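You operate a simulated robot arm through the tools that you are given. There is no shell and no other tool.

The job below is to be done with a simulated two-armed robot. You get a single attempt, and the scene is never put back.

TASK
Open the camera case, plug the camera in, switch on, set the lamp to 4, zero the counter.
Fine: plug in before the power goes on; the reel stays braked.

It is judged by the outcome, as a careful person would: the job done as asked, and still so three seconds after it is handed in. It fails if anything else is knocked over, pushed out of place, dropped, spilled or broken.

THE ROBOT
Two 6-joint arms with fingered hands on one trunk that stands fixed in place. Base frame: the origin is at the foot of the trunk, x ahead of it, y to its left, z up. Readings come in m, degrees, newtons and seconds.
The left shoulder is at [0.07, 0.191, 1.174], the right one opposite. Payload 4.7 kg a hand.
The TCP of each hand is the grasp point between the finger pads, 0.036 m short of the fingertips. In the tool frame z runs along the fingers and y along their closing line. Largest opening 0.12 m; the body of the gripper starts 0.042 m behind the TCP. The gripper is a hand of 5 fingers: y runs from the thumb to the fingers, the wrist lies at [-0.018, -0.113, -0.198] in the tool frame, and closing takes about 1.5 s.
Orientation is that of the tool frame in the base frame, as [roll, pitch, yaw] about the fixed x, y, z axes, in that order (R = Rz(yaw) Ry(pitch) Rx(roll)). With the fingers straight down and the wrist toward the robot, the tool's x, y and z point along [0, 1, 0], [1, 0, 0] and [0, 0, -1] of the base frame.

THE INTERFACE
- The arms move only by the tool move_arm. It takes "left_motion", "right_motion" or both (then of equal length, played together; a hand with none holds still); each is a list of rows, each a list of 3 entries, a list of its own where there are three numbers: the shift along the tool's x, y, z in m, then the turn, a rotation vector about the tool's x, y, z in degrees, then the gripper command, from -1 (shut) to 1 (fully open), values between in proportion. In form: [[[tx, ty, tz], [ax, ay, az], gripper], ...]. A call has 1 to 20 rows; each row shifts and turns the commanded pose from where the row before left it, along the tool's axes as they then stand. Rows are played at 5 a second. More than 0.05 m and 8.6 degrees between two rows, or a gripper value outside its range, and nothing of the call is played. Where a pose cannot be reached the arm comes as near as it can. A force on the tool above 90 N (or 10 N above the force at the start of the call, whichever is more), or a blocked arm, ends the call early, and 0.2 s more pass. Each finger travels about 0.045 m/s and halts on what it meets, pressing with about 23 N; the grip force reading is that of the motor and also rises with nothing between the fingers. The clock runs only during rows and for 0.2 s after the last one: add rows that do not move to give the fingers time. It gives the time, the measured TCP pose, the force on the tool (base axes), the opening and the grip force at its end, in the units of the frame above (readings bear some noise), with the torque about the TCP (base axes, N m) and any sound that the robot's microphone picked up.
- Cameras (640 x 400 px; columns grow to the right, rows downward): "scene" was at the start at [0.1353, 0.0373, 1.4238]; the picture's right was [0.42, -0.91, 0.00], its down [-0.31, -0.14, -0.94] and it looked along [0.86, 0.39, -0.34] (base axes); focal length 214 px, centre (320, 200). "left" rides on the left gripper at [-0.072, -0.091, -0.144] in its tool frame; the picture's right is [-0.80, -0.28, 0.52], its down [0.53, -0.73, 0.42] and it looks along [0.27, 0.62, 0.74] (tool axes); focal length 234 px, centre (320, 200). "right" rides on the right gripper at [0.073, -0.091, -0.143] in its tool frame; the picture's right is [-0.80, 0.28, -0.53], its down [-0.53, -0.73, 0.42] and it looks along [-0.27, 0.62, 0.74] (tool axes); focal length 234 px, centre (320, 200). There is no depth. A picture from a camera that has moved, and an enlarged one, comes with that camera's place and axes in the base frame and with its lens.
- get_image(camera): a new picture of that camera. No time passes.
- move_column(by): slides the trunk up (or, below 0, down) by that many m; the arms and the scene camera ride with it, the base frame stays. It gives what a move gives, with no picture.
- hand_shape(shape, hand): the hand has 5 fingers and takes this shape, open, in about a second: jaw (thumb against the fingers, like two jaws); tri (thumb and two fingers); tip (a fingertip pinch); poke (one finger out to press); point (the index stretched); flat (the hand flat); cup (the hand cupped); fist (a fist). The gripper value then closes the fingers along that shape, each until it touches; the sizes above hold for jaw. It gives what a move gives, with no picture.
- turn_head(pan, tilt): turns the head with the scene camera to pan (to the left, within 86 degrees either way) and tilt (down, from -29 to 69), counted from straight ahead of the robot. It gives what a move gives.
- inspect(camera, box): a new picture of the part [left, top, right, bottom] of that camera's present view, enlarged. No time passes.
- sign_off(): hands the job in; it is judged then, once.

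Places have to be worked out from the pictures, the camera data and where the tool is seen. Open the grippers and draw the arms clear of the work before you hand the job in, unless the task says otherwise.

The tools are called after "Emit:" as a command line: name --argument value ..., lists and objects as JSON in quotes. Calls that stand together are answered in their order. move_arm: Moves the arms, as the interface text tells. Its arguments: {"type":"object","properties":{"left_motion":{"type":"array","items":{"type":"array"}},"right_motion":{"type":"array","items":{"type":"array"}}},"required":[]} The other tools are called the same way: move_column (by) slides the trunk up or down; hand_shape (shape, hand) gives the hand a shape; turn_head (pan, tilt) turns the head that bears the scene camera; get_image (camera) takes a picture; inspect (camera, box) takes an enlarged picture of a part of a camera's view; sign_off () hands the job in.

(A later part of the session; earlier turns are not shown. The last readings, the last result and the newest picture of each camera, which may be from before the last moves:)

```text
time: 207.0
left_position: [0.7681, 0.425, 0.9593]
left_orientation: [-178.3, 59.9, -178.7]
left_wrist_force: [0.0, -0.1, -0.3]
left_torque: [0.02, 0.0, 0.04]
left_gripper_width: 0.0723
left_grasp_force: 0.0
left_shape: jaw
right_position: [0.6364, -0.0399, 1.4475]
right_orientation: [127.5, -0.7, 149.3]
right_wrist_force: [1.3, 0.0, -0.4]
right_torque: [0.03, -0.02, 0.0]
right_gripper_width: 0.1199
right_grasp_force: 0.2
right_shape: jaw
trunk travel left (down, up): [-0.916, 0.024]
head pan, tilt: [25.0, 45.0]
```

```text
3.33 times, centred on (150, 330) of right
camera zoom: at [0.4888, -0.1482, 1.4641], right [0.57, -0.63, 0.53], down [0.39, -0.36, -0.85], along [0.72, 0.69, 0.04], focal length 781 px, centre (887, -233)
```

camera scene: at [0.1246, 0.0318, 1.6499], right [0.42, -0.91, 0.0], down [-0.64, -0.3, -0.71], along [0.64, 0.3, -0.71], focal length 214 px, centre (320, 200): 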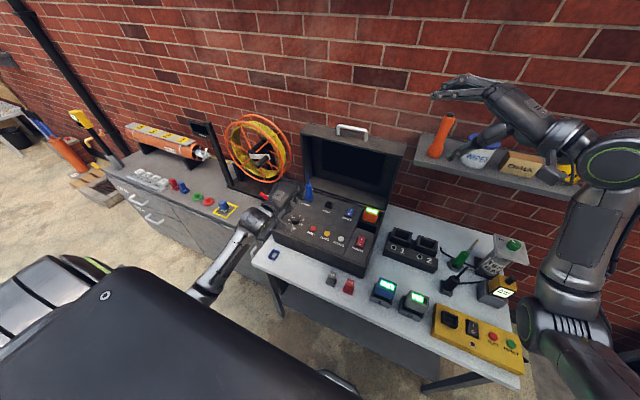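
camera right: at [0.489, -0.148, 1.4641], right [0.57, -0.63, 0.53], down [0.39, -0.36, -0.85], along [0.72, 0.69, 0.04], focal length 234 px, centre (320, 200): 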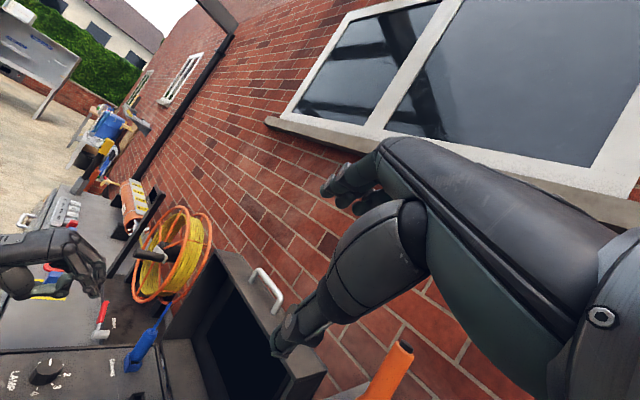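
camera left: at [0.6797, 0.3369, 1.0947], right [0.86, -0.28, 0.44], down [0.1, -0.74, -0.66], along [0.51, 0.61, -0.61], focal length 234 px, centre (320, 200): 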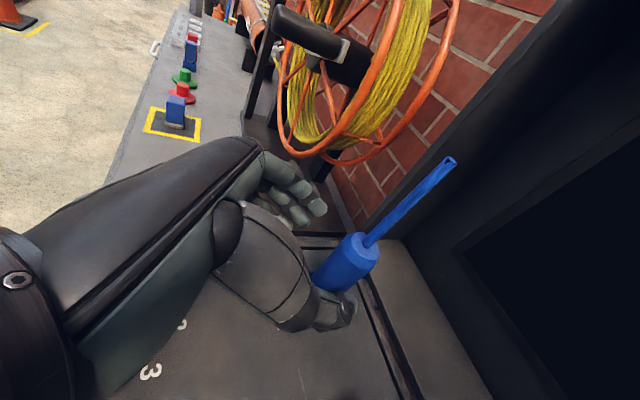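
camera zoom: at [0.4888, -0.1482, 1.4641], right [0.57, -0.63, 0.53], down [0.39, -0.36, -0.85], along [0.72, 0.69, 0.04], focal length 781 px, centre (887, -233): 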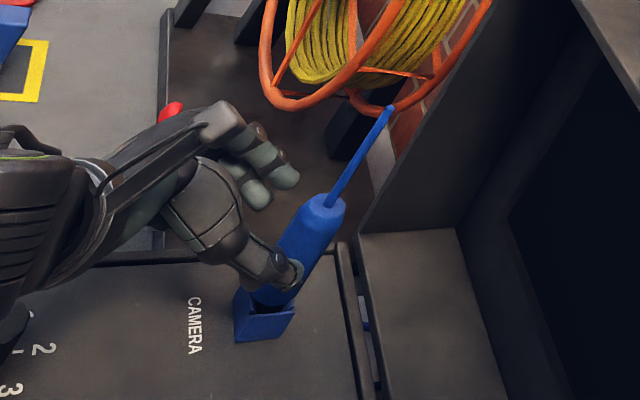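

The plug lies between thumb and fingers; I'll move 35 mm straight forward to centre the grip on the body.

Emit:
move_arm --left_motion '[[[-0.0088, 0, 0.0152], [0, 0, 0], 0.2], [[-0.0088, 0, 0.0152], [0, 0, 0], 0.2], [[0, 0, 0], [0, 0, 0], 0.2]]'

Emit:
get_image --camera "left"

Emit:
inspect --camera "right" --box '[80, 270, 220, 390]'

```text
time: 207.8
left_position: [0.8024, 0.4232, 0.9587]
left_orientation: [-178.2, 59.9, -178.7]
left_wrist_force: [0.8, -0.3, 0.1]
left_torque: [0.01, 0.02, -0.01]
left_gripper_width: 0.0725
left_grasp_force: 0.0
left_shape: jaw
right_position: [0.636, -0.0398, 1.4482]
right_orientation: [127.4, -0.8, 149.3]
right_wrist_force: [0.4, 0.1, 0.3]
right_torque: [-0.04, -0.01, 0.02]
right_gripper_width: 0.12
right_grasp_force: 0.1
right_shape: jaw
trunk travel left (down, up): [-0.916, 0.024]
head pan, tilt: [25.0, 45.0]
```

```text
taken
camera left: at [0.715, 0.3358, 1.0938], right [0.86, -0.28, 0.44], down [0.1, -0.74, -0.66], along [0.51, 0.61, -0.61], focal length 234 px, centre (320, 200)
```

left: 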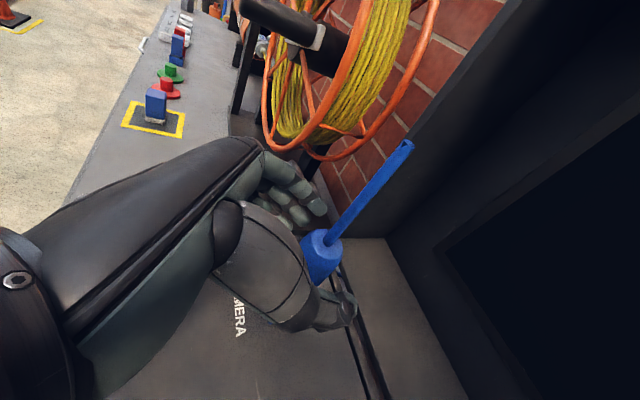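

```text
3.33 times, centred on (150, 330) of right
camera zoom: at [0.4884, -0.148, 1.4643], right [0.57, -0.63, 0.53], down [0.39, -0.36, -0.85], along [0.72, 0.69, 0.04], focal length 781 px, centre (887, -233)
```

zoom: 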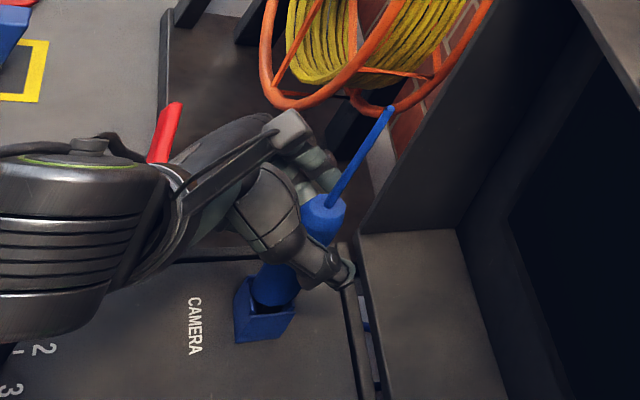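

Centred. Closing the full grip on the body.

Emit:
move_arm --left_motion '[[[0, 0.003, 0], [0, 0, 0], -0.1], [[0, 0, 0], [0, 0, 0], -0.4], [[0, 0, 0], [0, 0, 0], -1], [[0, 0, 0], [0, 0, 0], -1], [[0, 0, 0], [0, 0, 0], -1], [[0, 0, 0], [0, 0, 0], -1]]'

Emit:
inspect --camera "right" --box '[80, 270, 220, 390]'

```text
time: 209.2
left_position: [0.8032, 0.427, 0.9574]
left_orientation: [-178.3, 59.9, -178.7]
left_wrist_force: [-0.3, -0.9, -0.2]
left_torque: [0.0, -0.05, 0.01]
left_gripper_width: 0.0161
left_grasp_force: 22.9
left_shape: jaw
right_position: [0.6361, -0.041, 1.449]
right_orientation: [127.4, -0.7, 149.4]
right_wrist_force: [-0.1, 0.9, 0.3]
right_torque: [0.03, -0.01, -0.01]
right_gripper_width: 0.12
right_grasp_force: 0.1
right_shape: jaw
trunk travel left (down, up): [-0.916, 0.024]
head pan, tilt: [25.0, 45.0]
```

```text
3.33 times, centred on (150, 330) of right
camera zoom: at [0.4894, -0.1483, 1.4639], right [0.57, -0.63, 0.53], down [0.39, -0.36, -0.85], along [0.72, 0.69, 0.04], focal length 781 px, centre (887, -233)
```

zoom: 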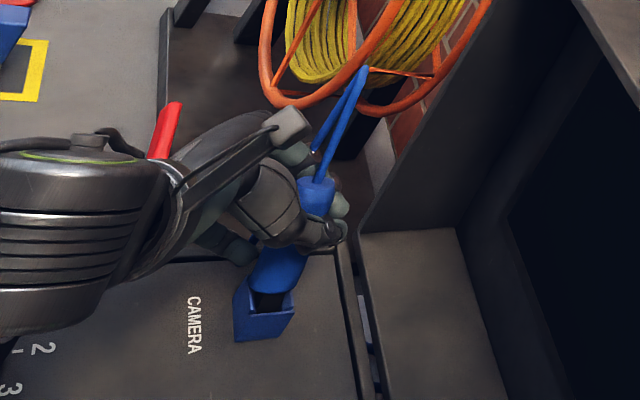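

Closing lifted the plug partly out, but the tip is still in the socket mouth and the grip is firm. I'll look closely at its alignment.

Emit:
inspect --camera "right" --box '[115, 320, 165, 370]'

Emit:
inspect --camera "scene" --box '[285, 160, 345, 220]'

Emit:
get_image --camera "left"

```text
8.00 times, centred on (140, 345) of right
camera zoom: at [0.4894, -0.1483, 1.4639], right [0.57, -0.63, 0.53], down [0.39, -0.36, -0.85], along [0.72, 0.69, 0.04], focal length 1873 px, centre (1760, -960)
```

zoom: 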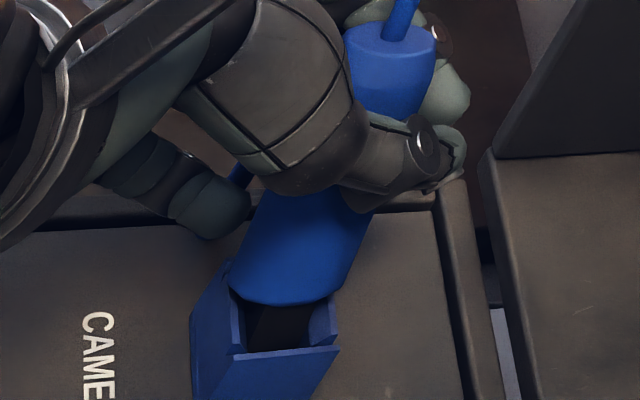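

```text
6.67 times, centred on (315, 190) of scene
camera zoom: at [0.1248, 0.0328, 1.6498], right [0.42, -0.91, 0.0], down [-0.64, -0.3, -0.71], along [0.64, 0.3, -0.71], focal length 1430 px, centre (353, 267)
```

zoom: 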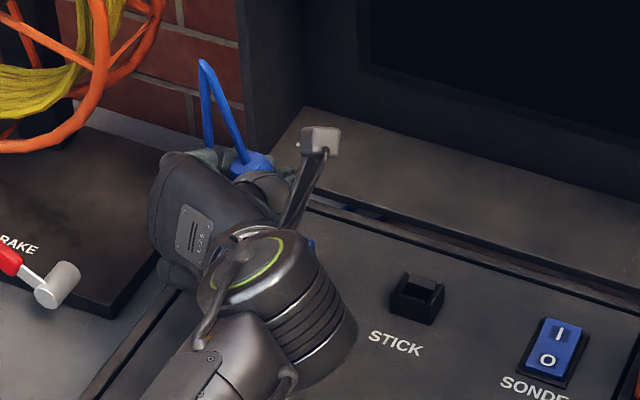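

```text
taken
camera left: at [0.7156, 0.3385, 1.0936], right [0.86, -0.28, 0.44], down [0.1, -0.74, -0.66], along [0.51, 0.61, -0.61], focal length 234 px, centre (320, 200)
```

left: 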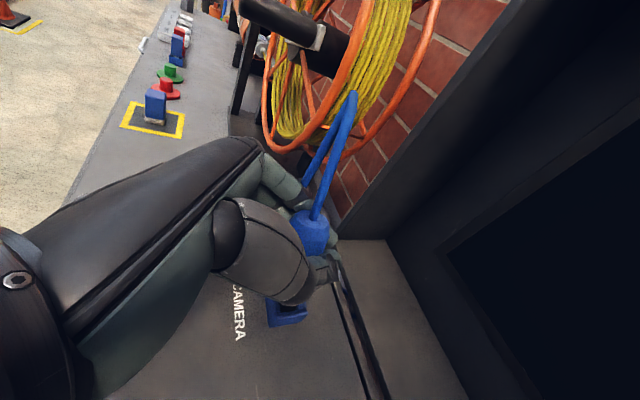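

The plug now leans about 12° with its top to the left. I'll rotate the hand to bring it upright about its tip and check again.

Emit:
move_arm --left_motion '[[[0, -0.0065, 0], [-3, 0, 5.2], -1], [[0, -0.0065, 0], [-3, 0, 5.2], -1], [[0, 0, 0], [0, 0, 0], -1]]'

Emit:
inspect --camera "right" --box '[105, 300, 175, 370]'

Emit:
inspect --camera "left" --box '[240, 180, 380, 340]'

```text
time: 210.0
left_position: [0.8031, 0.4132, 0.9584]
left_orientation: [158.5, 58.0, 161.3]
left_wrist_force: [1.4, -0.3, 0.9]
left_torque: [-0.06, -0.07, 0.0]
left_gripper_width: 0.0162
left_grasp_force: 22.9
left_shape: jaw
right_position: [0.6368, -0.0406, 1.4473]
right_orientation: [127.5, -0.7, 149.3]
right_wrist_force: [-0.5, 0.5, 0.0]
right_torque: [0.0, 0.01, -0.02]
right_gripper_width: 0.1201
right_grasp_force: 0.1
right_shape: jaw
trunk travel left (down, up): [-0.916, 0.024]
head pan, tilt: [25.0, 45.0]
```

```text
5.71 times, centred on (140, 335) of right
camera zoom: at [0.4892, -0.1479, 1.464], right [0.57, -0.63, 0.53], down [0.39, -0.36, -0.85], along [0.72, 0.69, 0.04], focal length 1338 px, centre (1349, -571)
```

zoom: 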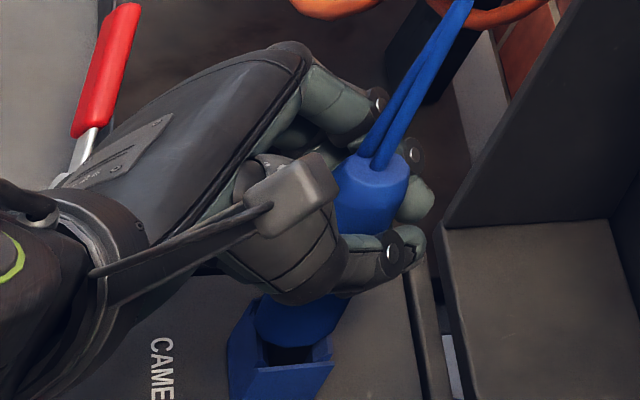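

```text
2.50 times, centred on (310, 260) of left
camera zoom: at [0.7153, 0.2988, 1.0721], right [0.86, -0.36, 0.37], down [0.1, -0.59, -0.8], along [0.51, 0.72, -0.47], focal length 585 px, centre (345, 50)
```

zoom: 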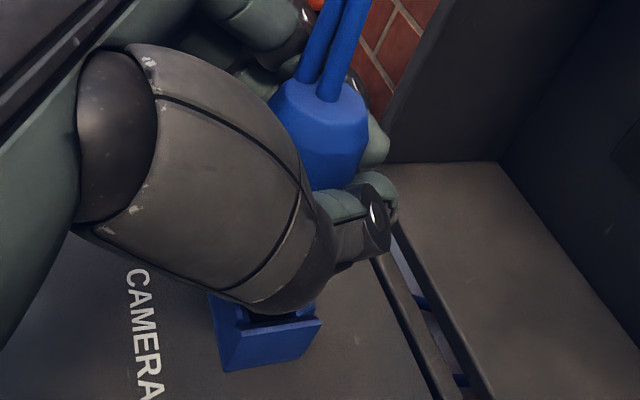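

The plug top is about 8 mm too far toward the robot (6° lean). I'll correct that, then push down gently.

Emit:
move_arm --left_motion '[[[-0.0032, 0, 0.0054], [1.02, 5.89, 0.56], -1], [[0, 0, 0], [0, 0, 0], -1], [[0.0025, -0.0006, 0.0015], [0, 0, 0], -1], [[0.0025, -0.0006, 0.0015], [0, 0, 0], -1], [[0.0025, -0.0006, 0.0015], [0, 0, 0], -1], [[0, 0, 0], [0, 0, 0], -1]]'

Emit:
inspect --camera "right" --box '[105, 300, 175, 370]'

Emit:
inspect --camera "left" --box '[240, 180, 380, 340]'

```text
time: 211.4
left_position: [0.8088, 0.4137, 0.9539]
left_orientation: [161.4, 52.6, 163.6]
left_wrist_force: [2.4, 0.3, 18.1]
left_torque: [0.14, -0.17, -0.03]
left_gripper_width: 0.0171
left_grasp_force: 23.1
left_shape: jaw
right_position: [0.634, -0.0417, 1.4496]
right_orientation: [127.4, -0.7, 149.3]
right_wrist_force: [0.4, 0.5, 0.5]
right_torque: [-0.01, 0.03, -0.01]
right_gripper_width: 0.12
right_grasp_force: 0.2
right_shape: jaw
trunk travel left (down, up): [-0.916, 0.024]
head pan, tilt: [25.0, 45.0]
```

```text
5.71 times, centred on (140, 335) of right
camera zoom: at [0.4869, -0.1497, 1.4648], right [0.57, -0.63, 0.53], down [0.39, -0.36, -0.85], along [0.72, 0.69, 0.04], focal length 1338 px, centre (1349, -571)
```

zoom: 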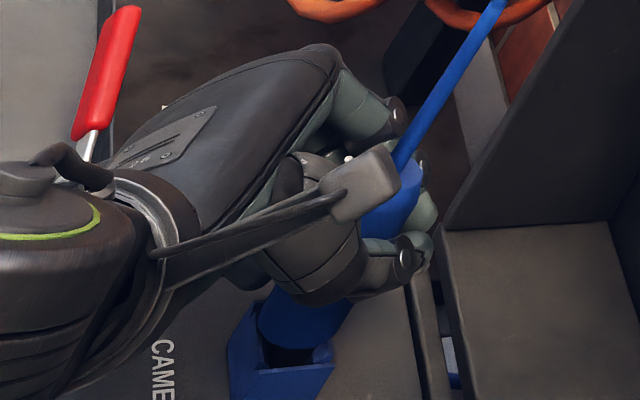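

```text
2.50 times, centred on (310, 260) of left
camera zoom: at [0.7322, 0.2982, 1.076], right [0.89, -0.36, 0.28], down [0.02, -0.59, -0.81], along [0.46, 0.72, -0.52], focal length 585 px, centre (345, 50)
```

zoom: 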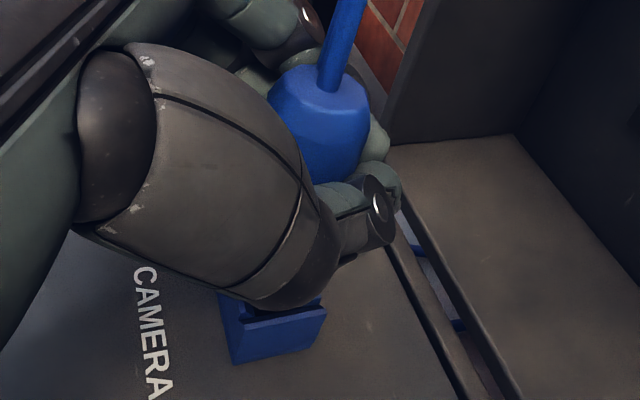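

18 N resistance with the shoulder closer to the rim. I'll twist it gently both ways about vertical while keeping downward pressure, to let the rectangular tip find its fit.

Emit:
move_arm --left_motion '[[[0, 0, 0], [4.77, -1.16, 3.45], -1], [[0.0017, -0.0004, 0.0012], [4.0, -0.97, 2.9], -1], [[0, 0, 0], [0, 0, 0], -1]]'

Emit:
inspect --camera "right" --box '[105, 300, 175, 370]'

```text
time: 212.2
left_position: [0.8079, 0.4128, 0.9514]
left_orientation: [161.7, 52.4, 152.8]
left_wrist_force: [3.0, -1.0, 15.3]
left_torque: [0.02, -0.08, 0.06]
left_gripper_width: 0.0164
left_grasp_force: 23.1
left_shape: jaw
right_position: [0.6354, -0.042, 1.4482]
right_orientation: [127.3, -0.8, 149.4]
right_wrist_force: [0.1, 0.6, -0.1]
right_torque: [0.01, 0.01, 0.01]
right_gripper_width: 0.12
right_grasp_force: 0.0
right_shape: jaw
trunk travel left (down, up): [-0.916, 0.024]
head pan, tilt: [25.0, 45.0]
```

```text
5.71 times, centred on (140, 335) of right
camera zoom: at [0.4872, -0.1504, 1.4645], right [0.57, -0.63, 0.53], down [0.39, -0.36, -0.85], along [0.72, 0.69, 0.04], focal length 1338 px, centre (1349, -571)
```

zoom: 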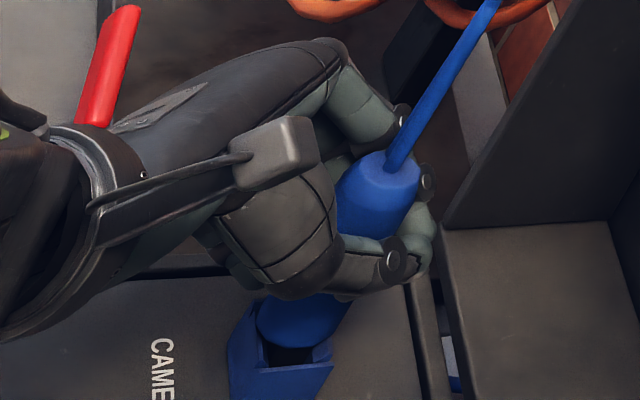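

Still about 6 mm higher than before. Twisting the other way with a little more pressure.

Emit:
move_arm --left_motion '[[[0.0013, -0.0003, 0.0009], [-4.77, 1.16, -3.45], -1], [[0.0013, -0.0003, 0.0009], [-4.77, 1.16, -3.45], -1], [[0.0013, -0.0003, 0.0009], [-4.77, 1.16, -3.45], -1], [[0, 0, 0], [0, 0, 0], -1]]'

Emit:
inspect --camera "right" --box '[105, 300, 175, 370]'

Emit:
inspect --camera "left" --box '[240, 180, 380, 340]'

```text
time: 213.2
left_position: [0.8088, 0.4126, 0.9449]
left_orientation: [161.6, 52.4, 170.7]
left_wrist_force: [7.2, 0.2, 13.2]
left_torque: [0.11, -0.14, -0.06]
left_gripper_width: 0.0152
left_grasp_force: 22.8
left_shape: jaw
right_position: [0.6356, -0.0414, 1.4484]
right_orientation: [127.5, -0.7, 149.3]
right_wrist_force: [-0.7, -1.0, -0.6]
right_torque: [0.02, -0.01, -0.03]
right_gripper_width: 0.1199
right_grasp_force: 0.0
right_shape: jaw
trunk travel left (down, up): [-0.916, 0.024]
head pan, tilt: [25.0, 45.0]
```

```text
5.71 times, centred on (140, 335) of right
camera zoom: at [0.4878, -0.1494, 1.4643], right [0.57, -0.63, 0.53], down [0.39, -0.36, -0.85], along [0.72, 0.69, 0.04], focal length 1338 px, centre (1349, -571)
```

zoom: 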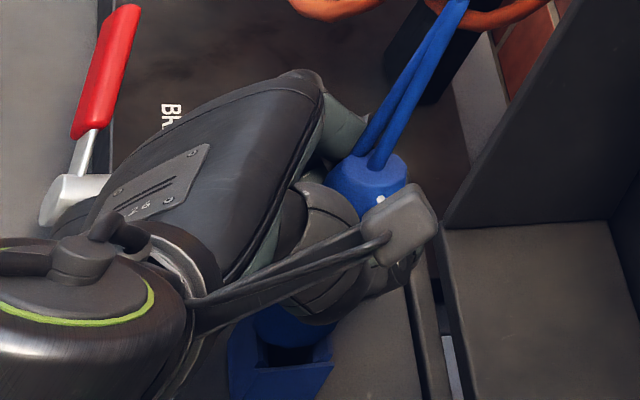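

```text
2.50 times, centred on (310, 260) of left
camera zoom: at [0.7468, 0.2899, 1.0672], right [0.93, -0.25, 0.28], down [0.09, -0.58, -0.81], along [0.36, 0.77, -0.52], focal length 585 px, centre (345, 50)
```

zoom: 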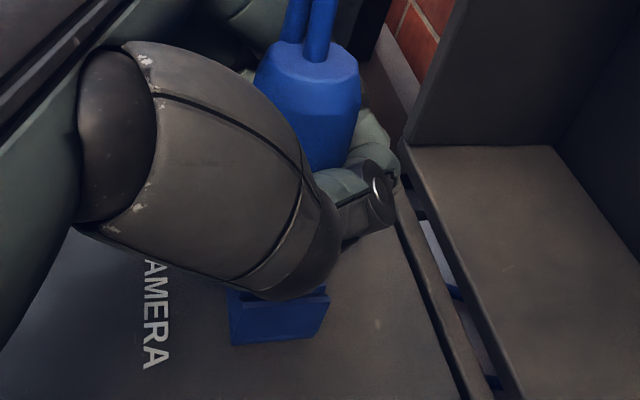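

The fingers only slide down the body — the plug isn't going deeper. I suspect the tip is keyed and is now reversed (I turned it over to stand it up). I'll lift it out and inspect tip and socket shapes.

Emit:
move_arm --left_motion '[[[-0.0085, 0.0019, -0.0049], [0, 0, 0], -1], [[-0.0127, 0.0029, -0.0074], [0, 0, 0], -1], [[-0.0127, 0.0029, -0.0074], [0, 0, 0], -1], [[-0.0085, 0.0019, -0.0049], [0, 0, 0], -1], [[0, 0, 0], [0, 0, 0], -1]]'

Emit:
inspect --camera "right" --box '[105, 300, 175, 370]'

Emit:
inspect --camera "left" --box '[220, 200, 380, 360]'

Emit:
inspect --camera "scene" --box '[285, 150, 345, 210]'

```text
time: 214.4
left_position: [0.8139, 0.4141, 0.9937]
left_orientation: [161.7, 52.2, 170.9]
left_wrist_force: [-0.3, -0.3, 0.2]
left_torque: [-0.01, 0.0, -0.01]
left_gripper_width: 0.0151
left_grasp_force: 22.6
left_shape: jaw
right_position: [0.6367, -0.0406, 1.4472]
right_orientation: [127.5, -0.7, 149.3]
right_wrist_force: [0.3, -0.6, -0.1]
right_torque: [-0.01, 0.0, 0.0]
right_gripper_width: 0.12
right_grasp_force: 0.0
right_shape: jaw
trunk travel left (down, up): [-0.916, 0.024]
head pan, tilt: [25.0, 45.0]
```

```text
5.71 times, centred on (140, 335) of right
camera zoom: at [0.4888, -0.1482, 1.4641], right [0.57, -0.63, 0.53], down [0.39, -0.36, -0.85], along [0.72, 0.69, 0.04], focal length 1338 px, centre (1349, -571)
```

zoom: 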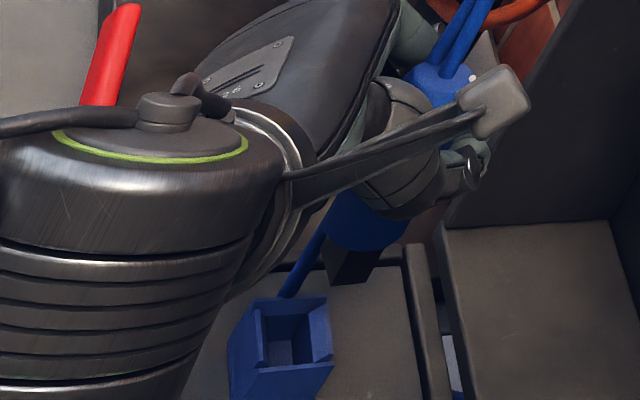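

```text
2.50 times, centred on (300, 280) of left
camera zoom: at [0.7526, 0.2919, 1.1148], right [0.93, -0.25, 0.28], down [0.09, -0.58, -0.81], along [0.36, 0.77, -0.52], focal length 585 px, centre (370, 0)
```

zoom: 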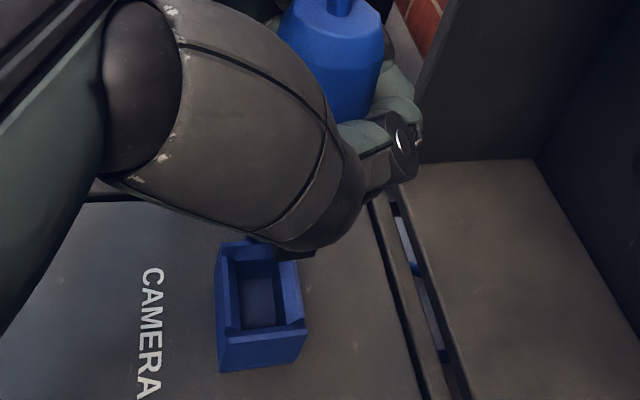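

```text
6.67 times, centred on (315, 180) of scene
camera zoom: at [0.1241, 0.0328, 1.6498], right [0.42, -0.91, 0.0], down [-0.64, -0.3, -0.71], along [0.64, 0.3, -0.71], focal length 1430 px, centre (353, 333)
```

zoom: 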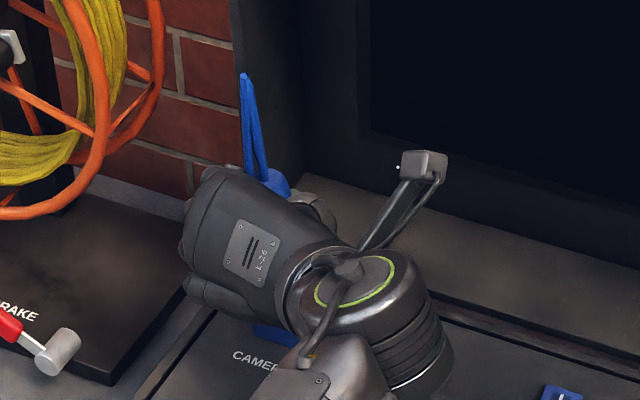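

Comparing sizes, the tip is about 25 × 14 mm and the opening about 26 × 20 mm with its long side along y, so the twist must match within a few degrees. I'll zoom right in on the tip's orientation.

Emit:
inspect --camera "right" --box '[125, 320, 175, 370]'

Emit:
inspect --camera "right" --box '[150, 330, 175, 355]'

```text
8.00 times, centred on (150, 345) of right
camera zoom: at [0.4888, -0.1482, 1.4641], right [0.57, -0.63, 0.53], down [0.39, -0.36, -0.85], along [0.72, 0.69, 0.04], focal length 1873 px, centre (1680, -960)
```

zoom: 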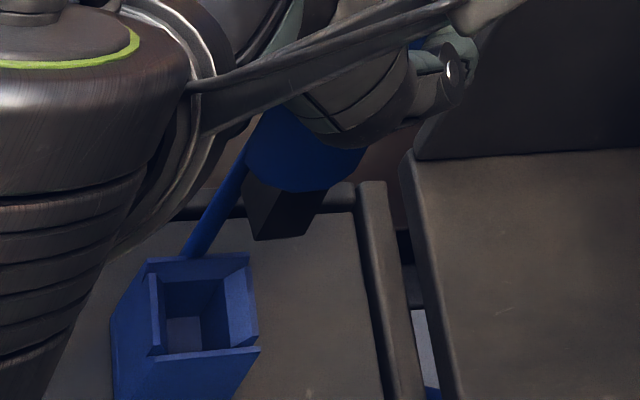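

```text
16.00 times, centred on (162, 342) of right
camera zoom: at [0.4888, -0.1482, 1.4641], right [0.57, -0.63, 0.53], down [0.39, -0.36, -0.85], along [0.72, 0.69, 0.04], focal length 3747 px, centre (2840, -2080)
```

zoom: 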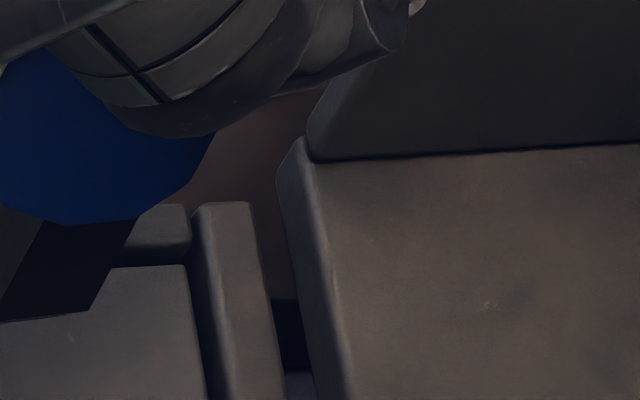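

My readings suggest the tip (≈16 × 22 mm) fits this way round but was twisted about 10°, which would make it bind. The thumb-down pinch gave the best close view, so I'll set the plug back into the socket mouth, release, and regrip it that way.

Emit:
move_arm --left_motion '[[[0.0095, -0.0023, 0.007], [0, 0, 0], -1], [[0.0095, -0.0023, 0.007], [0, 0, 0], -1], [[0.0063, -0.0015, 0.0047], [0, 0, 0], -1], [[0, 0, 0], [0, 0, 0], -1]]'

Emit:
inspect --camera "right" --box '[115, 320, 175, 370]'

Emit:
inspect --camera "left" --box '[220, 200, 380, 360]'

```text
time: 215.4
left_position: [0.8148, 0.4137, 0.9614]
left_orientation: [161.6, 52.4, 170.8]
left_wrist_force: [0.0, -0.8, -0.6]
left_torque: [-0.01, 0.03, 0.01]
left_gripper_width: 0.015
left_grasp_force: 23.1
left_shape: jaw
right_position: [0.6371, -0.0405, 1.4476]
right_orientation: [127.5, -0.8, 149.4]
right_wrist_force: [-0.6, 0.1, 0.9]
right_torque: [-0.04, 0.05, 0.04]
right_gripper_width: 0.1199
right_grasp_force: 0.0
right_shape: jaw
trunk travel left (down, up): [-0.916, 0.024]
head pan, tilt: [25.0, 45.0]
```

```text
8.00 times, centred on (145, 345) of right
camera zoom: at [0.4893, -0.1482, 1.464], right [0.57, -0.63, 0.53], down [0.39, -0.36, -0.85], along [0.72, 0.69, 0.04], focal length 1873 px, centre (1720, -960)
```

zoom: 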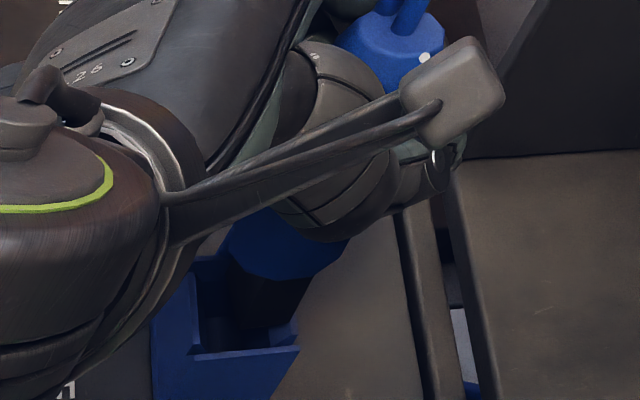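

```text
2.50 times, centred on (300, 280) of left
camera zoom: at [0.753, 0.2915, 1.0832], right [0.93, -0.25, 0.28], down [0.09, -0.58, -0.81], along [0.36, 0.77, -0.52], focal length 585 px, centre (370, 0)
```

zoom: 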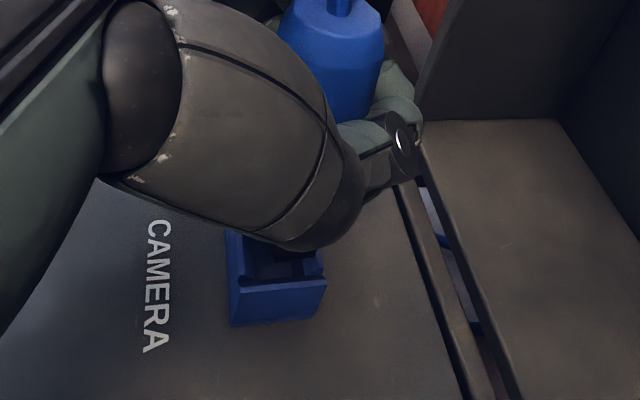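

The tip is about 6 mm too far from the robot. Shifting back and lowering a little into the mouth.

Emit:
move_arm --left_motion '[[[0.0036, 0.0006, -0.0047], [0, 0, 0], -1], [[0, 0, 0], [0, 0, 0], -1], [[0.0032, -0.0008, 0.0023], [0, 0, 0], -1], [[0.0032, -0.0008, 0.0023], [0, 0, 0], -1], [[0, 0, 0], [0, 0, 0], -1]]'

Emit:
inspect --camera "right" --box '[115, 320, 175, 370]'

```text
time: 216.6
left_position: [0.8081, 0.4127, 0.9565]
left_orientation: [161.4, 52.6, 170.5]
left_wrist_force: [4.2, -0.8, 16.4]
left_torque: [0.13, -0.05, -0.02]
left_gripper_width: 0.0149
left_grasp_force: 23.1
left_shape: jaw
right_position: [0.6341, -0.0409, 1.4487]
right_orientation: [127.5, -0.7, 149.3]
right_wrist_force: [0.3, -0.5, 0.5]
right_torque: [-0.03, 0.0, 0.01]
right_gripper_width: 0.1198
right_grasp_force: 0.0
right_shape: jaw
trunk travel left (down, up): [-0.916, 0.024]
head pan, tilt: [25.0, 45.0]
```

```text
8.00 times, centred on (145, 345) of right
camera zoom: at [0.4877, -0.1494, 1.4646], right [0.57, -0.63, 0.53], down [0.39, -0.36, -0.85], along [0.72, 0.69, 0.04], focal length 1873 px, centre (1720, -960)
```

zoom: 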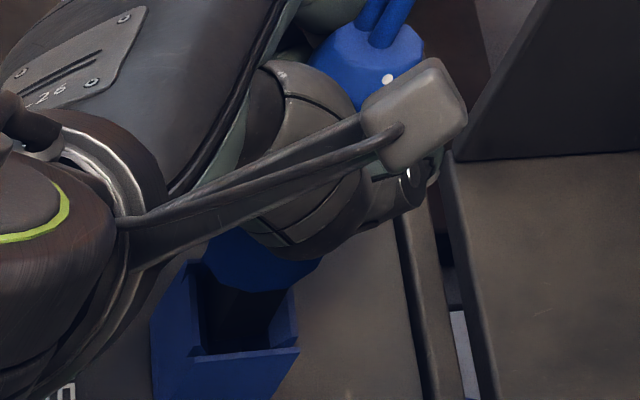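

The tip is touching the left side wall. I'll shift 4 mm toward −y and lower again.

Emit:
move_arm --left_motion '[[[-0.0032, 0.0008, -0.0023], [0, 0, 0], -1], [[-0.0004, -0.0039, -0.0008], [0, 0, 0], -1], [[0.0032, -0.0008, 0.0023], [0, 0, 0], -1], [[0.0032, -0.0008, 0.0023], [0, 0, 0], -1], [[0, 0, 0], [0, 0, 0], -1]]'

Emit:
inspect --camera "right" --box '[115, 320, 175, 370]'

```text
time: 217.8
left_position: [0.8062, 0.4102, 0.9497]
left_orientation: [161.4, 52.3, 170.7]
left_wrist_force: [3.3, 1.9, 8.8]
left_torque: [0.1, -0.18, -0.01]
left_gripper_width: 0.0148
left_grasp_force: 23.3
left_shape: jaw
right_position: [0.6351, -0.0405, 1.4482]
right_orientation: [127.5, -0.7, 149.3]
right_wrist_force: [-0.2, 0.3, -0.3]
right_torque: [-0.03, -0.02, 0.01]
right_gripper_width: 0.1197
right_grasp_force: 0.1
right_shape: jaw
trunk travel left (down, up): [-0.916, 0.024]
head pan, tilt: [25.0, 45.0]
```

```text
8.00 times, centred on (145, 345) of right
camera zoom: at [0.4882, -0.1489, 1.4642], right [0.57, -0.63, 0.53], down [0.39, -0.36, -0.85], along [0.72, 0.69, 0.04], focal length 1873 px, centre (1720, -960)
```

zoom: 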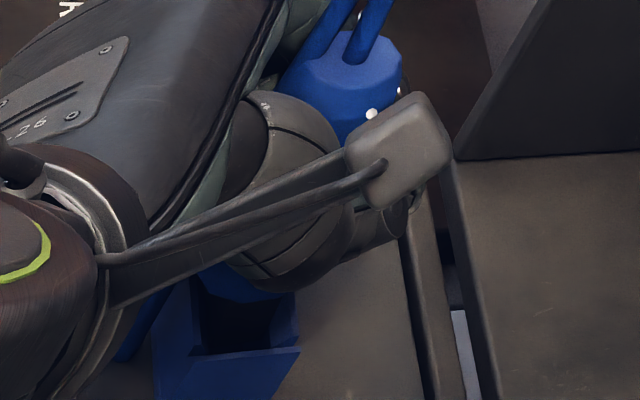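

The tip is well into the mouth. I'll release it gently and watch that it stays standing.

Emit:
move_arm --left_motion '[[[0, 0, 0], [0, 0, 0], -0.6], [[0, 0, 0], [0, 0, 0], -0.4], [[0, 0, 0], [0, 0, 0], -0.2], [[0, 0, 0], [0, 0, 0], 0.0], [[0, 0, 0], [0, 0, 0], 0.2], [[0, 0, 0], [0, 0, 0], 0.2], [[0, 0, 0], [0, 0, 0], 0.2]]'

Emit:
inspect --camera "right" --box '[80, 270, 220, 390]'

Emit:
get_image --camera "left"

```text
time: 219.4
left_position: [0.8084, 0.4111, 0.948]
left_orientation: [161.5, 52.3, 170.8]
left_wrist_force: [0.5, -1.4, 0.0]
left_torque: [-0.01, -0.03, 0.01]
left_gripper_width: 0.0715
left_grasp_force: 0.1
left_shape: jaw
right_position: [0.6368, -0.0403, 1.4478]
right_orientation: [127.4, -0.7, 149.4]
right_wrist_force: [0.0, 0.1, -0.2]
right_torque: [0.01, -0.01, -0.01]
right_gripper_width: 0.12
right_grasp_force: 0.1
right_shape: jaw
trunk travel left (down, up): [-0.916, 0.024]
head pan, tilt: [25.0, 45.0]
```

```text
3.33 times, centred on (150, 330) of right
camera zoom: at [0.4892, -0.1482, 1.464], right [0.57, -0.63, 0.53], down [0.39, -0.36, -0.85], along [0.72, 0.69, 0.04], focal length 781 px, centre (887, -233)
```

zoom: 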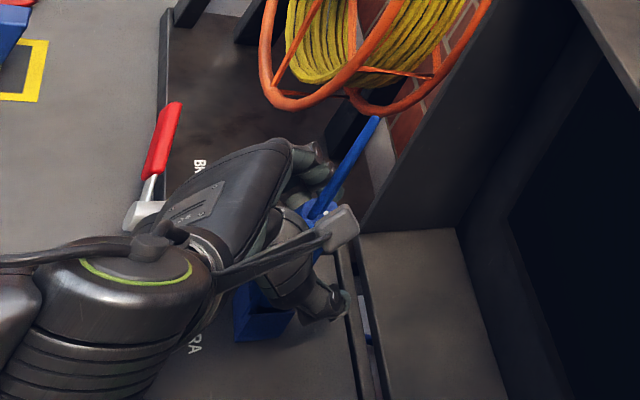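

```text
taken
camera left: at [0.7467, 0.2873, 1.0713], right [0.93, -0.25, 0.28], down [0.09, -0.58, -0.81], along [0.36, 0.77, -0.52], focal length 234 px, centre (320, 200)
```

left: 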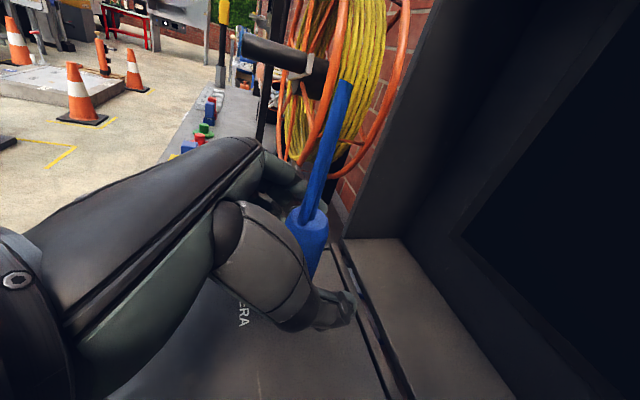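

Released and still standing. Drawing the hand back along its pointing direction.

Emit:
move_arm --left_motion '[[[0, 0, -0.02], [0, 0, 0], 0.2], [[0, 0, -0.025], [0, 0, 0], 0.2], [[0, 0, -0.03], [0, 0, 0], 0.2], [[0, 0, -0.04], [0, 0, 0], 0.2], [[0, 0, -0.04], [0, 0, 0], 0.2]]'

Emit:
inspect --camera "right" --box '[105, 290, 185, 370]'

Emit:
inspect --camera "scene" --box '[290, 165, 340, 215]'

```text
time: 220.6
left_position: [0.6867, 0.3791, 1.0393]
left_orientation: [161.6, 52.3, 170.8]
left_wrist_force: [-0.2, 0.5, -0.3]
left_torque: [-0.02, 0.04, -0.02]
left_gripper_width: 0.0719
left_grasp_force: 0.0
left_shape: jaw
right_position: [0.6342, -0.0421, 1.4492]
right_orientation: [127.5, -0.7, 149.2]
right_wrist_force: [0.2, -0.3, 0.3]
right_torque: [0.0, 0.0, -0.05]
right_gripper_width: 0.12
right_grasp_force: 0.2
right_shape: jaw
trunk travel left (down, up): [-0.916, 0.024]
head pan, tilt: [25.0, 45.0]
```

```text
5.00 times, centred on (145, 330) of right
camera zoom: at [0.4874, -0.149, 1.4645], right [0.57, -0.63, 0.53], down [0.39, -0.36, -0.85], along [0.72, 0.69, 0.04], focal length 1171 px, centre (1195, -450)
```

zoom: 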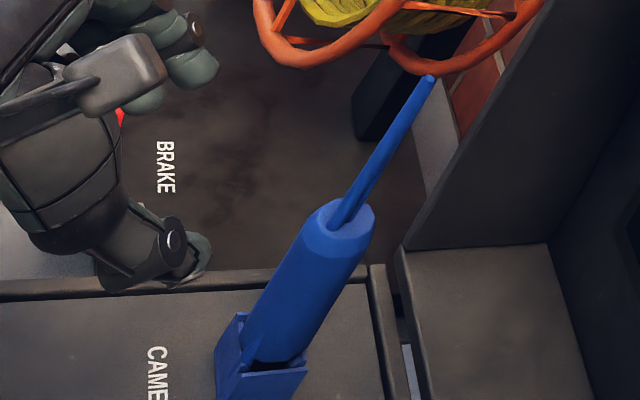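

```text
8.00 times, centred on (315, 190) of scene
camera zoom: at [0.1226, 0.0319, 1.65], right [0.42, -0.91, 0.0], down [-0.64, -0.3, -0.71], along [0.64, 0.3, -0.71], focal length 1716 px, centre (360, 280)
```

zoom: 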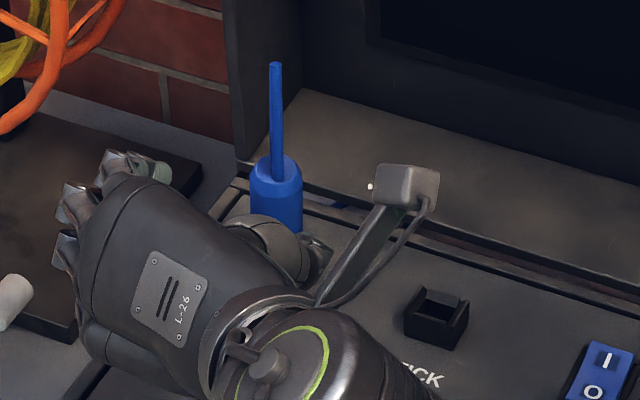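

It has dropped about 5 mm deeper than before (body top now at z≈0.974) and stands straight. I'll roll the hand back to palm-down with the index finger out and press the top once more to be sure.

Emit:
move_arm --left_motion '[[[-0.0054, 0.0122, -0.0229], [0, 0, 0], 0.2], [[-0.0054, 0.0122, -0.0229], [0, 0, 0], 0.2], [[-0.0054, 0.0122, -0.0229], [0, 0, 0], 0.2], [[0, 0, 0], [1.744, 0.099, 7.725], 0.2], [[0, 0, 0], [1.744, 0.099, 7.725], 0.2], [[0, 0, 0], [1.744, 0.099, 7.725], 0.2], [[0, 0, 0], [1.744, 0.099, 7.725], 0.2], [[0, 0, 0], [1.744, 0.099, 7.725], 0.2], [[0, 0, 0], [1.744, 0.099, 7.725], 0.2], [[0, 0, 0], [1.744, 0.099, 7.725], 0.2], [[0, 0, 0], [1.744, 0.099, 7.725], 0.2], [[0, 0, 0], [1.744, 0.099, 7.725], 0.2], [[0, 0, 0], [1.744, 0.099, 7.725], 0.2], [[0, 0, 0], [1.744, 0.099, 7.725], 0.2]]'

Emit:
hand_shape --hand "left" --shape "poke"

Emit:
inspect --camera "right" --box '[105, 300, 185, 380]'

Emit:
inspect --camera "left" --box '[320, 220, 440, 340]'

Emit:
inspect --camera "scene" --box '[290, 165, 340, 215]'

```text
time: 223.6
left_position: [0.6374, 0.4021, 1.0984]
left_orientation: [139.8, -0.1, 90.1]
left_wrist_force: [-0.6, -0.4, -0.3]
left_torque: [0.02, -0.02, 0.0]
left_gripper_width: 0.0719
left_grasp_force: 0.1
left_shape: jaw
right_position: [0.6372, -0.0394, 1.4478]
right_orientation: [127.5, -0.8, 149.4]
right_wrist_force: [-0.1, 0.5, 0.3]
right_torque: [-0.02, -0.02, 0.06]
right_gripper_width: 0.1196
right_grasp_force: 0.0
right_shape: jaw
trunk travel left (down, up): [-0.916, 0.024]
head pan, tilt: [25.0, 45.0]
```

```text
time: 224.5
left_position: [0.6362, 0.4012, 1.0975]
left_orientation: [139.8, 0.0, 90.1]
left_wrist_force: [1.0, -0.8, -0.8]
left_torque: [-0.02, 0.01, 0.01]
left_gripper_width: 0.0
left_grasp_force: 0.1
left_shape: poke
right_position: [0.6363, -0.0396, 1.4478]
right_orientation: [127.5, -0.7, 149.4]
right_wrist_force: [0.1, 0.4, 0.5]
right_torque: [-0.03, 0.01, -0.01]
right_gripper_width: 0.12
right_grasp_force: 0.0
right_shape: jaw
trunk travel left (down, up): [-0.916, 0.024]
head pan, tilt: [25.0, 45.0]
```

```text
5.00 times, centred on (145, 340) of right
camera zoom: at [0.489, -0.1484, 1.464], right [0.57, -0.63, 0.53], down [0.39, -0.36, -0.85], along [0.72, 0.69, 0.04], focal length 1171 px, centre (1195, -500)
```

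zoom: 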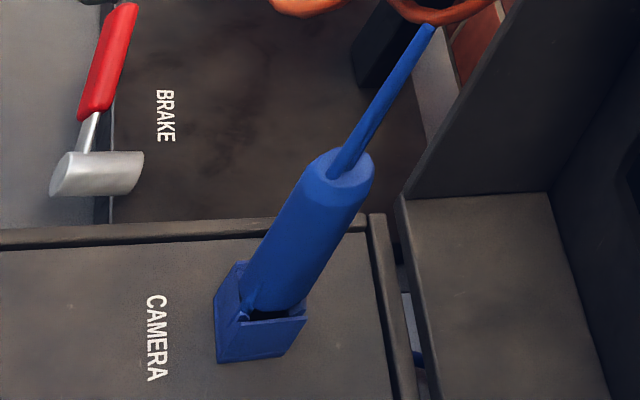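

```text
3.33 times, centred on (380, 280) of left
camera zoom: at [0.4745, 0.3294, 1.1486], right [0.13, -0.8, -0.58], down [-0.29, 0.53, -0.8], along [0.95, 0.27, -0.16], focal length 781 px, centre (120, -67)
```

zoom: 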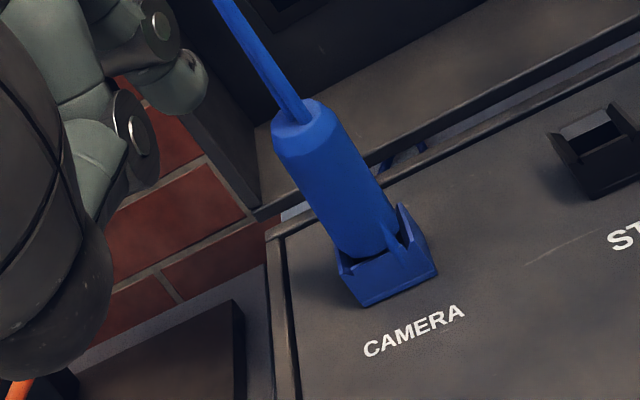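

```text
8.00 times, centred on (315, 190) of scene
camera zoom: at [0.1244, 0.0327, 1.6498], right [0.42, -0.91, 0.0], down [-0.64, -0.3, -0.71], along [0.64, 0.3, -0.71], focal length 1716 px, centre (360, 280)
```

zoom: 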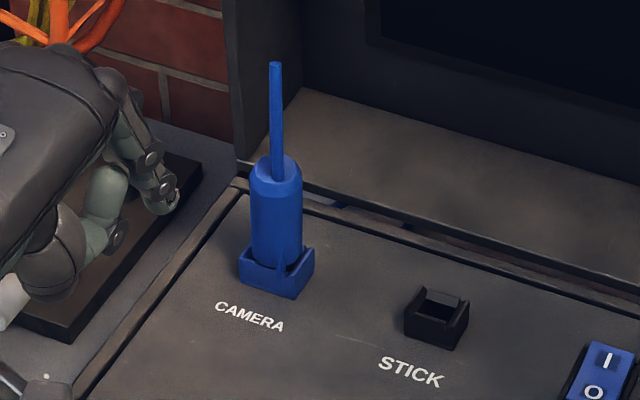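

Now the body's shoulder sits right at the socket rim with no gap. I'll try POWER again: turn the heading 40° right and move the finger above the "I" side.

Emit:
move_arm --left_motion '[[[0, 0, 0], [0, -4.29, 5.11], -1], [[0, 0, 0], [0, -4.29, 5.11], -1], [[0, 0, 0], [0, -4.29, 5.11], -1], [[0, 0, 0], [0, -4.29, 5.11], -1], [[0, 0, 0], [0, -4.29, 5.11], -1], [[0, 0, 0], [0, -4.29, 5.11], -1], [[-0.0285, 0.0079, 0.036], [0, 0, 0], -1], [[-0.0285, 0.0079, 0.036], [0, 0, 0], -1], [[-0.0285, 0.0079, 0.036], [0, 0, 0], -1], [[-0.0285, 0.0079, 0.036], [0, 0, 0], -1], [[-0.0285, 0.0079, 0.036], [0, 0, 0], -1], [[-0.0285, 0.0079, 0.036], [0, 0, 0], -1], [[0, 0, 0], [0, 0, 0], -1]]'

Emit:
get_image --camera "left"

Emit:
inspect --camera "scene" --box '[330, 200, 410, 270]'

```text
time: 227.3
left_position: [0.6618, 0.1593, 0.9631]
left_orientation: [139.8, -0.1, 49.9]
left_wrist_force: [0.1, 0.1, 0.1]
left_torque: [-0.04, 0.01, 0.04]
left_gripper_width: 0.0
left_grasp_force: 0.0
left_shape: poke
right_position: [0.636, -0.0404, 1.4473]
right_orientation: [127.5, -0.7, 149.4]
right_wrist_force: [0.0, -0.4, 0.3]
right_torque: [0.0, -0.04, 0.01]
right_gripper_width: 0.12
right_grasp_force: 0.1
right_shape: jaw
trunk travel left (down, up): [-0.916, 0.024]
head pan, tilt: [25.0, 45.0]
```

```text
taken
camera left: at [0.4911, 0.2079, 1.0134], right [-0.42, -0.7, -0.58], down [0.12, 0.59, -0.8], along [0.9, -0.41, -0.16], focal length 234 px, centre (320, 200)
```

left: 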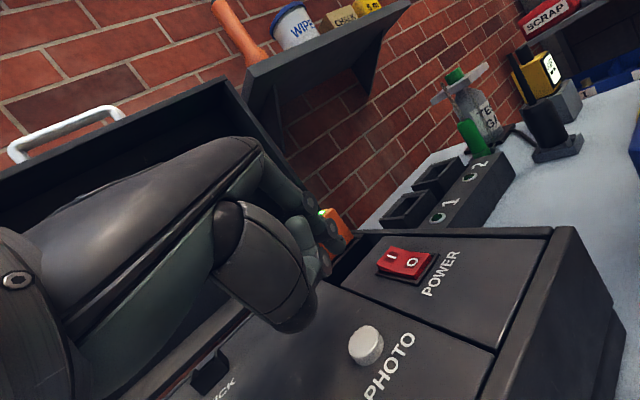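

```text
5.71 times, centred on (370, 235) of scene
camera zoom: at [0.1242, 0.0337, 1.6498], right [0.42, -0.91, 0.0], down [-0.64, -0.3, -0.71], along [0.64, 0.3, -0.71], focal length 1226 px, centre (34, 0)
```

zoom: 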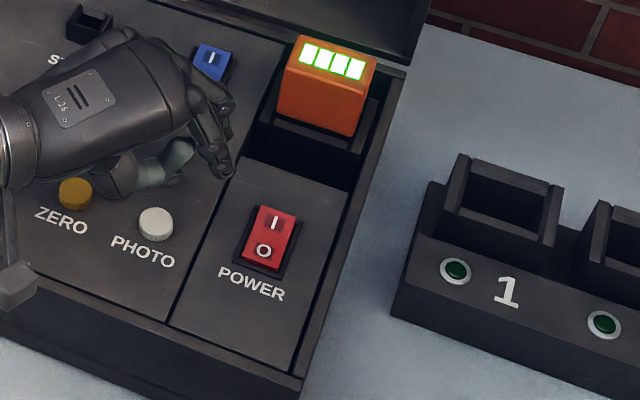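

Moving over the "I" half and pressing down in small steps as before.

Emit:
move_arm --left_motion '[[[-0.0146, 0.0034, 0.0211], [0, 0, 0], -1], [[-0.0146, 0.0034, 0.0211], [0, 0, 0], -1], [[0, 0, 0], [0, 0, 0], -1]]'

Emit:
inspect --camera "scene" --box '[330, 200, 410, 270]'

Emit:
inspect --camera "left" --box '[280, 200, 440, 330]'

```text
time: 228.1
left_position: [0.6675, 0.1152, 0.9347]
left_orientation: [139.8, -0.1, 50.0]
left_wrist_force: [-0.2, -1.1, -0.7]
left_torque: [-0.04, -0.01, -0.01]
left_gripper_width: 0.0002
left_grasp_force: 0.1
left_shape: poke
right_position: [0.6364, -0.0395, 1.4479]
right_orientation: [127.5, -0.7, 149.4]
right_wrist_force: [-0.5, 0.5, 0.8]
right_torque: [0.01, 0.01, -0.01]
right_gripper_width: 0.12
right_grasp_force: 0.0
right_shape: jaw
trunk travel left (down, up): [-0.916, 0.024]
head pan, tilt: [25.0, 45.0]
```

```text
5.71 times, centred on (370, 235) of scene
camera zoom: at [0.1241, 0.0338, 1.6498], right [0.42, -0.91, 0.0], down [-0.64, -0.3, -0.71], along [0.64, 0.3, -0.71], focal length 1226 px, centre (34, 0)
```

zoom: 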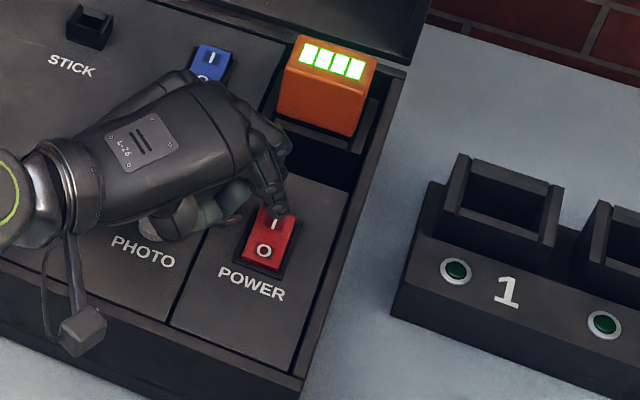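

```text
3.08 times, centred on (360, 265) of left
camera zoom: at [0.4961, 0.1645, 0.9846], right [-0.42, -0.7, -0.58], down [0.12, 0.59, -0.8], along [0.9, -0.41, -0.16], focal length 720 px, centre (197, 0)
```

zoom: 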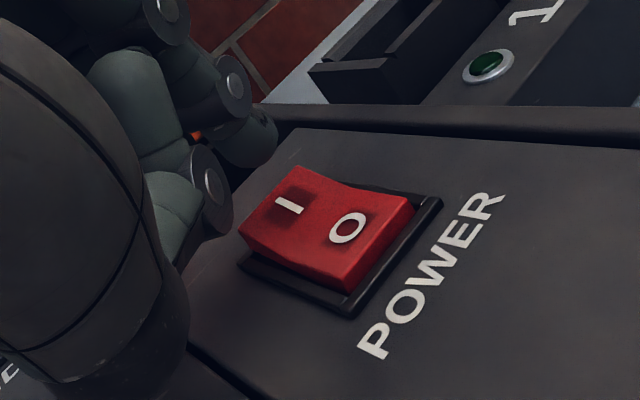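

Aligned over "I". Pressing.

Emit:
move_arm --left_motion '[[[0, -0.0023, 0.0027], [0, 0, 0], -1], [[0, -0.0023, 0.0027], [0, 0, 0], -1], [[0, -0.0023, 0.0027], [0, 0, 0], -1], [[0, -0.0023, 0.0027], [0, 0, 0], -1], [[0, -0.0023, 0.0027], [0, 0, 0], -1], [[0, -0.0016, 0.0019], [0, 0, 0], -1], [[0, 0, 0], [0, 0, 0], -1]]'

Emit:
inspect --camera "scene" --box '[300, 120, 410, 220]'

Emit:
inspect --camera "left" --box '[280, 200, 440, 330]'

```text
time: 229.7
left_position: [0.6681, 0.1153, 0.9169]
left_orientation: [139.9, -0.2, 50.0]
left_wrist_force: [-1.1, 0.4, -0.3]
left_torque: [0.03, -0.01, 0.01]
left_gripper_width: 0.0
left_grasp_force: 0.1
left_shape: poke
right_position: [0.6379, -0.0401, 1.4477]
right_orientation: [127.5, -0.7, 149.2]
right_wrist_force: [0.8, -0.4, -0.4]
right_torque: [-0.03, 0.01, -0.02]
right_gripper_width: 0.1198
right_grasp_force: 0.0
right_shape: jaw
trunk travel left (down, up): [-0.916, 0.024]
head pan, tilt: [25.0, 45.0]
```

```text
4.00 times, centred on (355, 170) of scene
camera zoom: at [0.1244, 0.0328, 1.6498], right [0.42, -0.91, 0.0], down [-0.64, -0.3, -0.71], along [0.64, 0.3, -0.71], focal length 858 px, centre (180, 320)
```

zoom: 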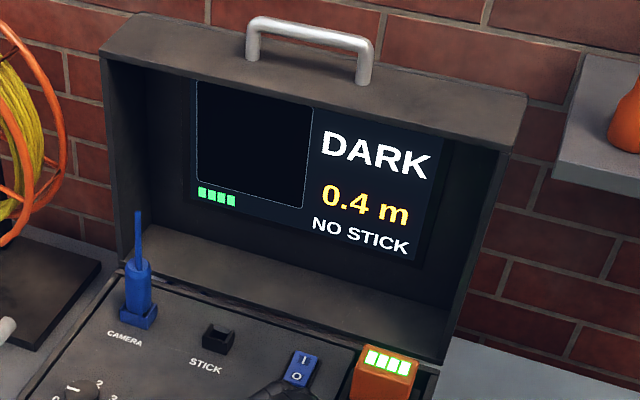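

```text
3.08 times, centred on (360, 265) of left
camera zoom: at [0.4971, 0.1645, 0.966], right [-0.42, -0.69, -0.58], down [0.12, 0.59, -0.8], along [0.9, -0.41, -0.16], focal length 720 px, centre (197, 0)
```

zoom: 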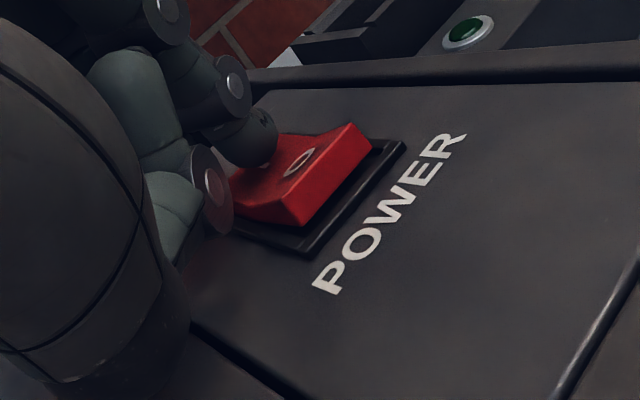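

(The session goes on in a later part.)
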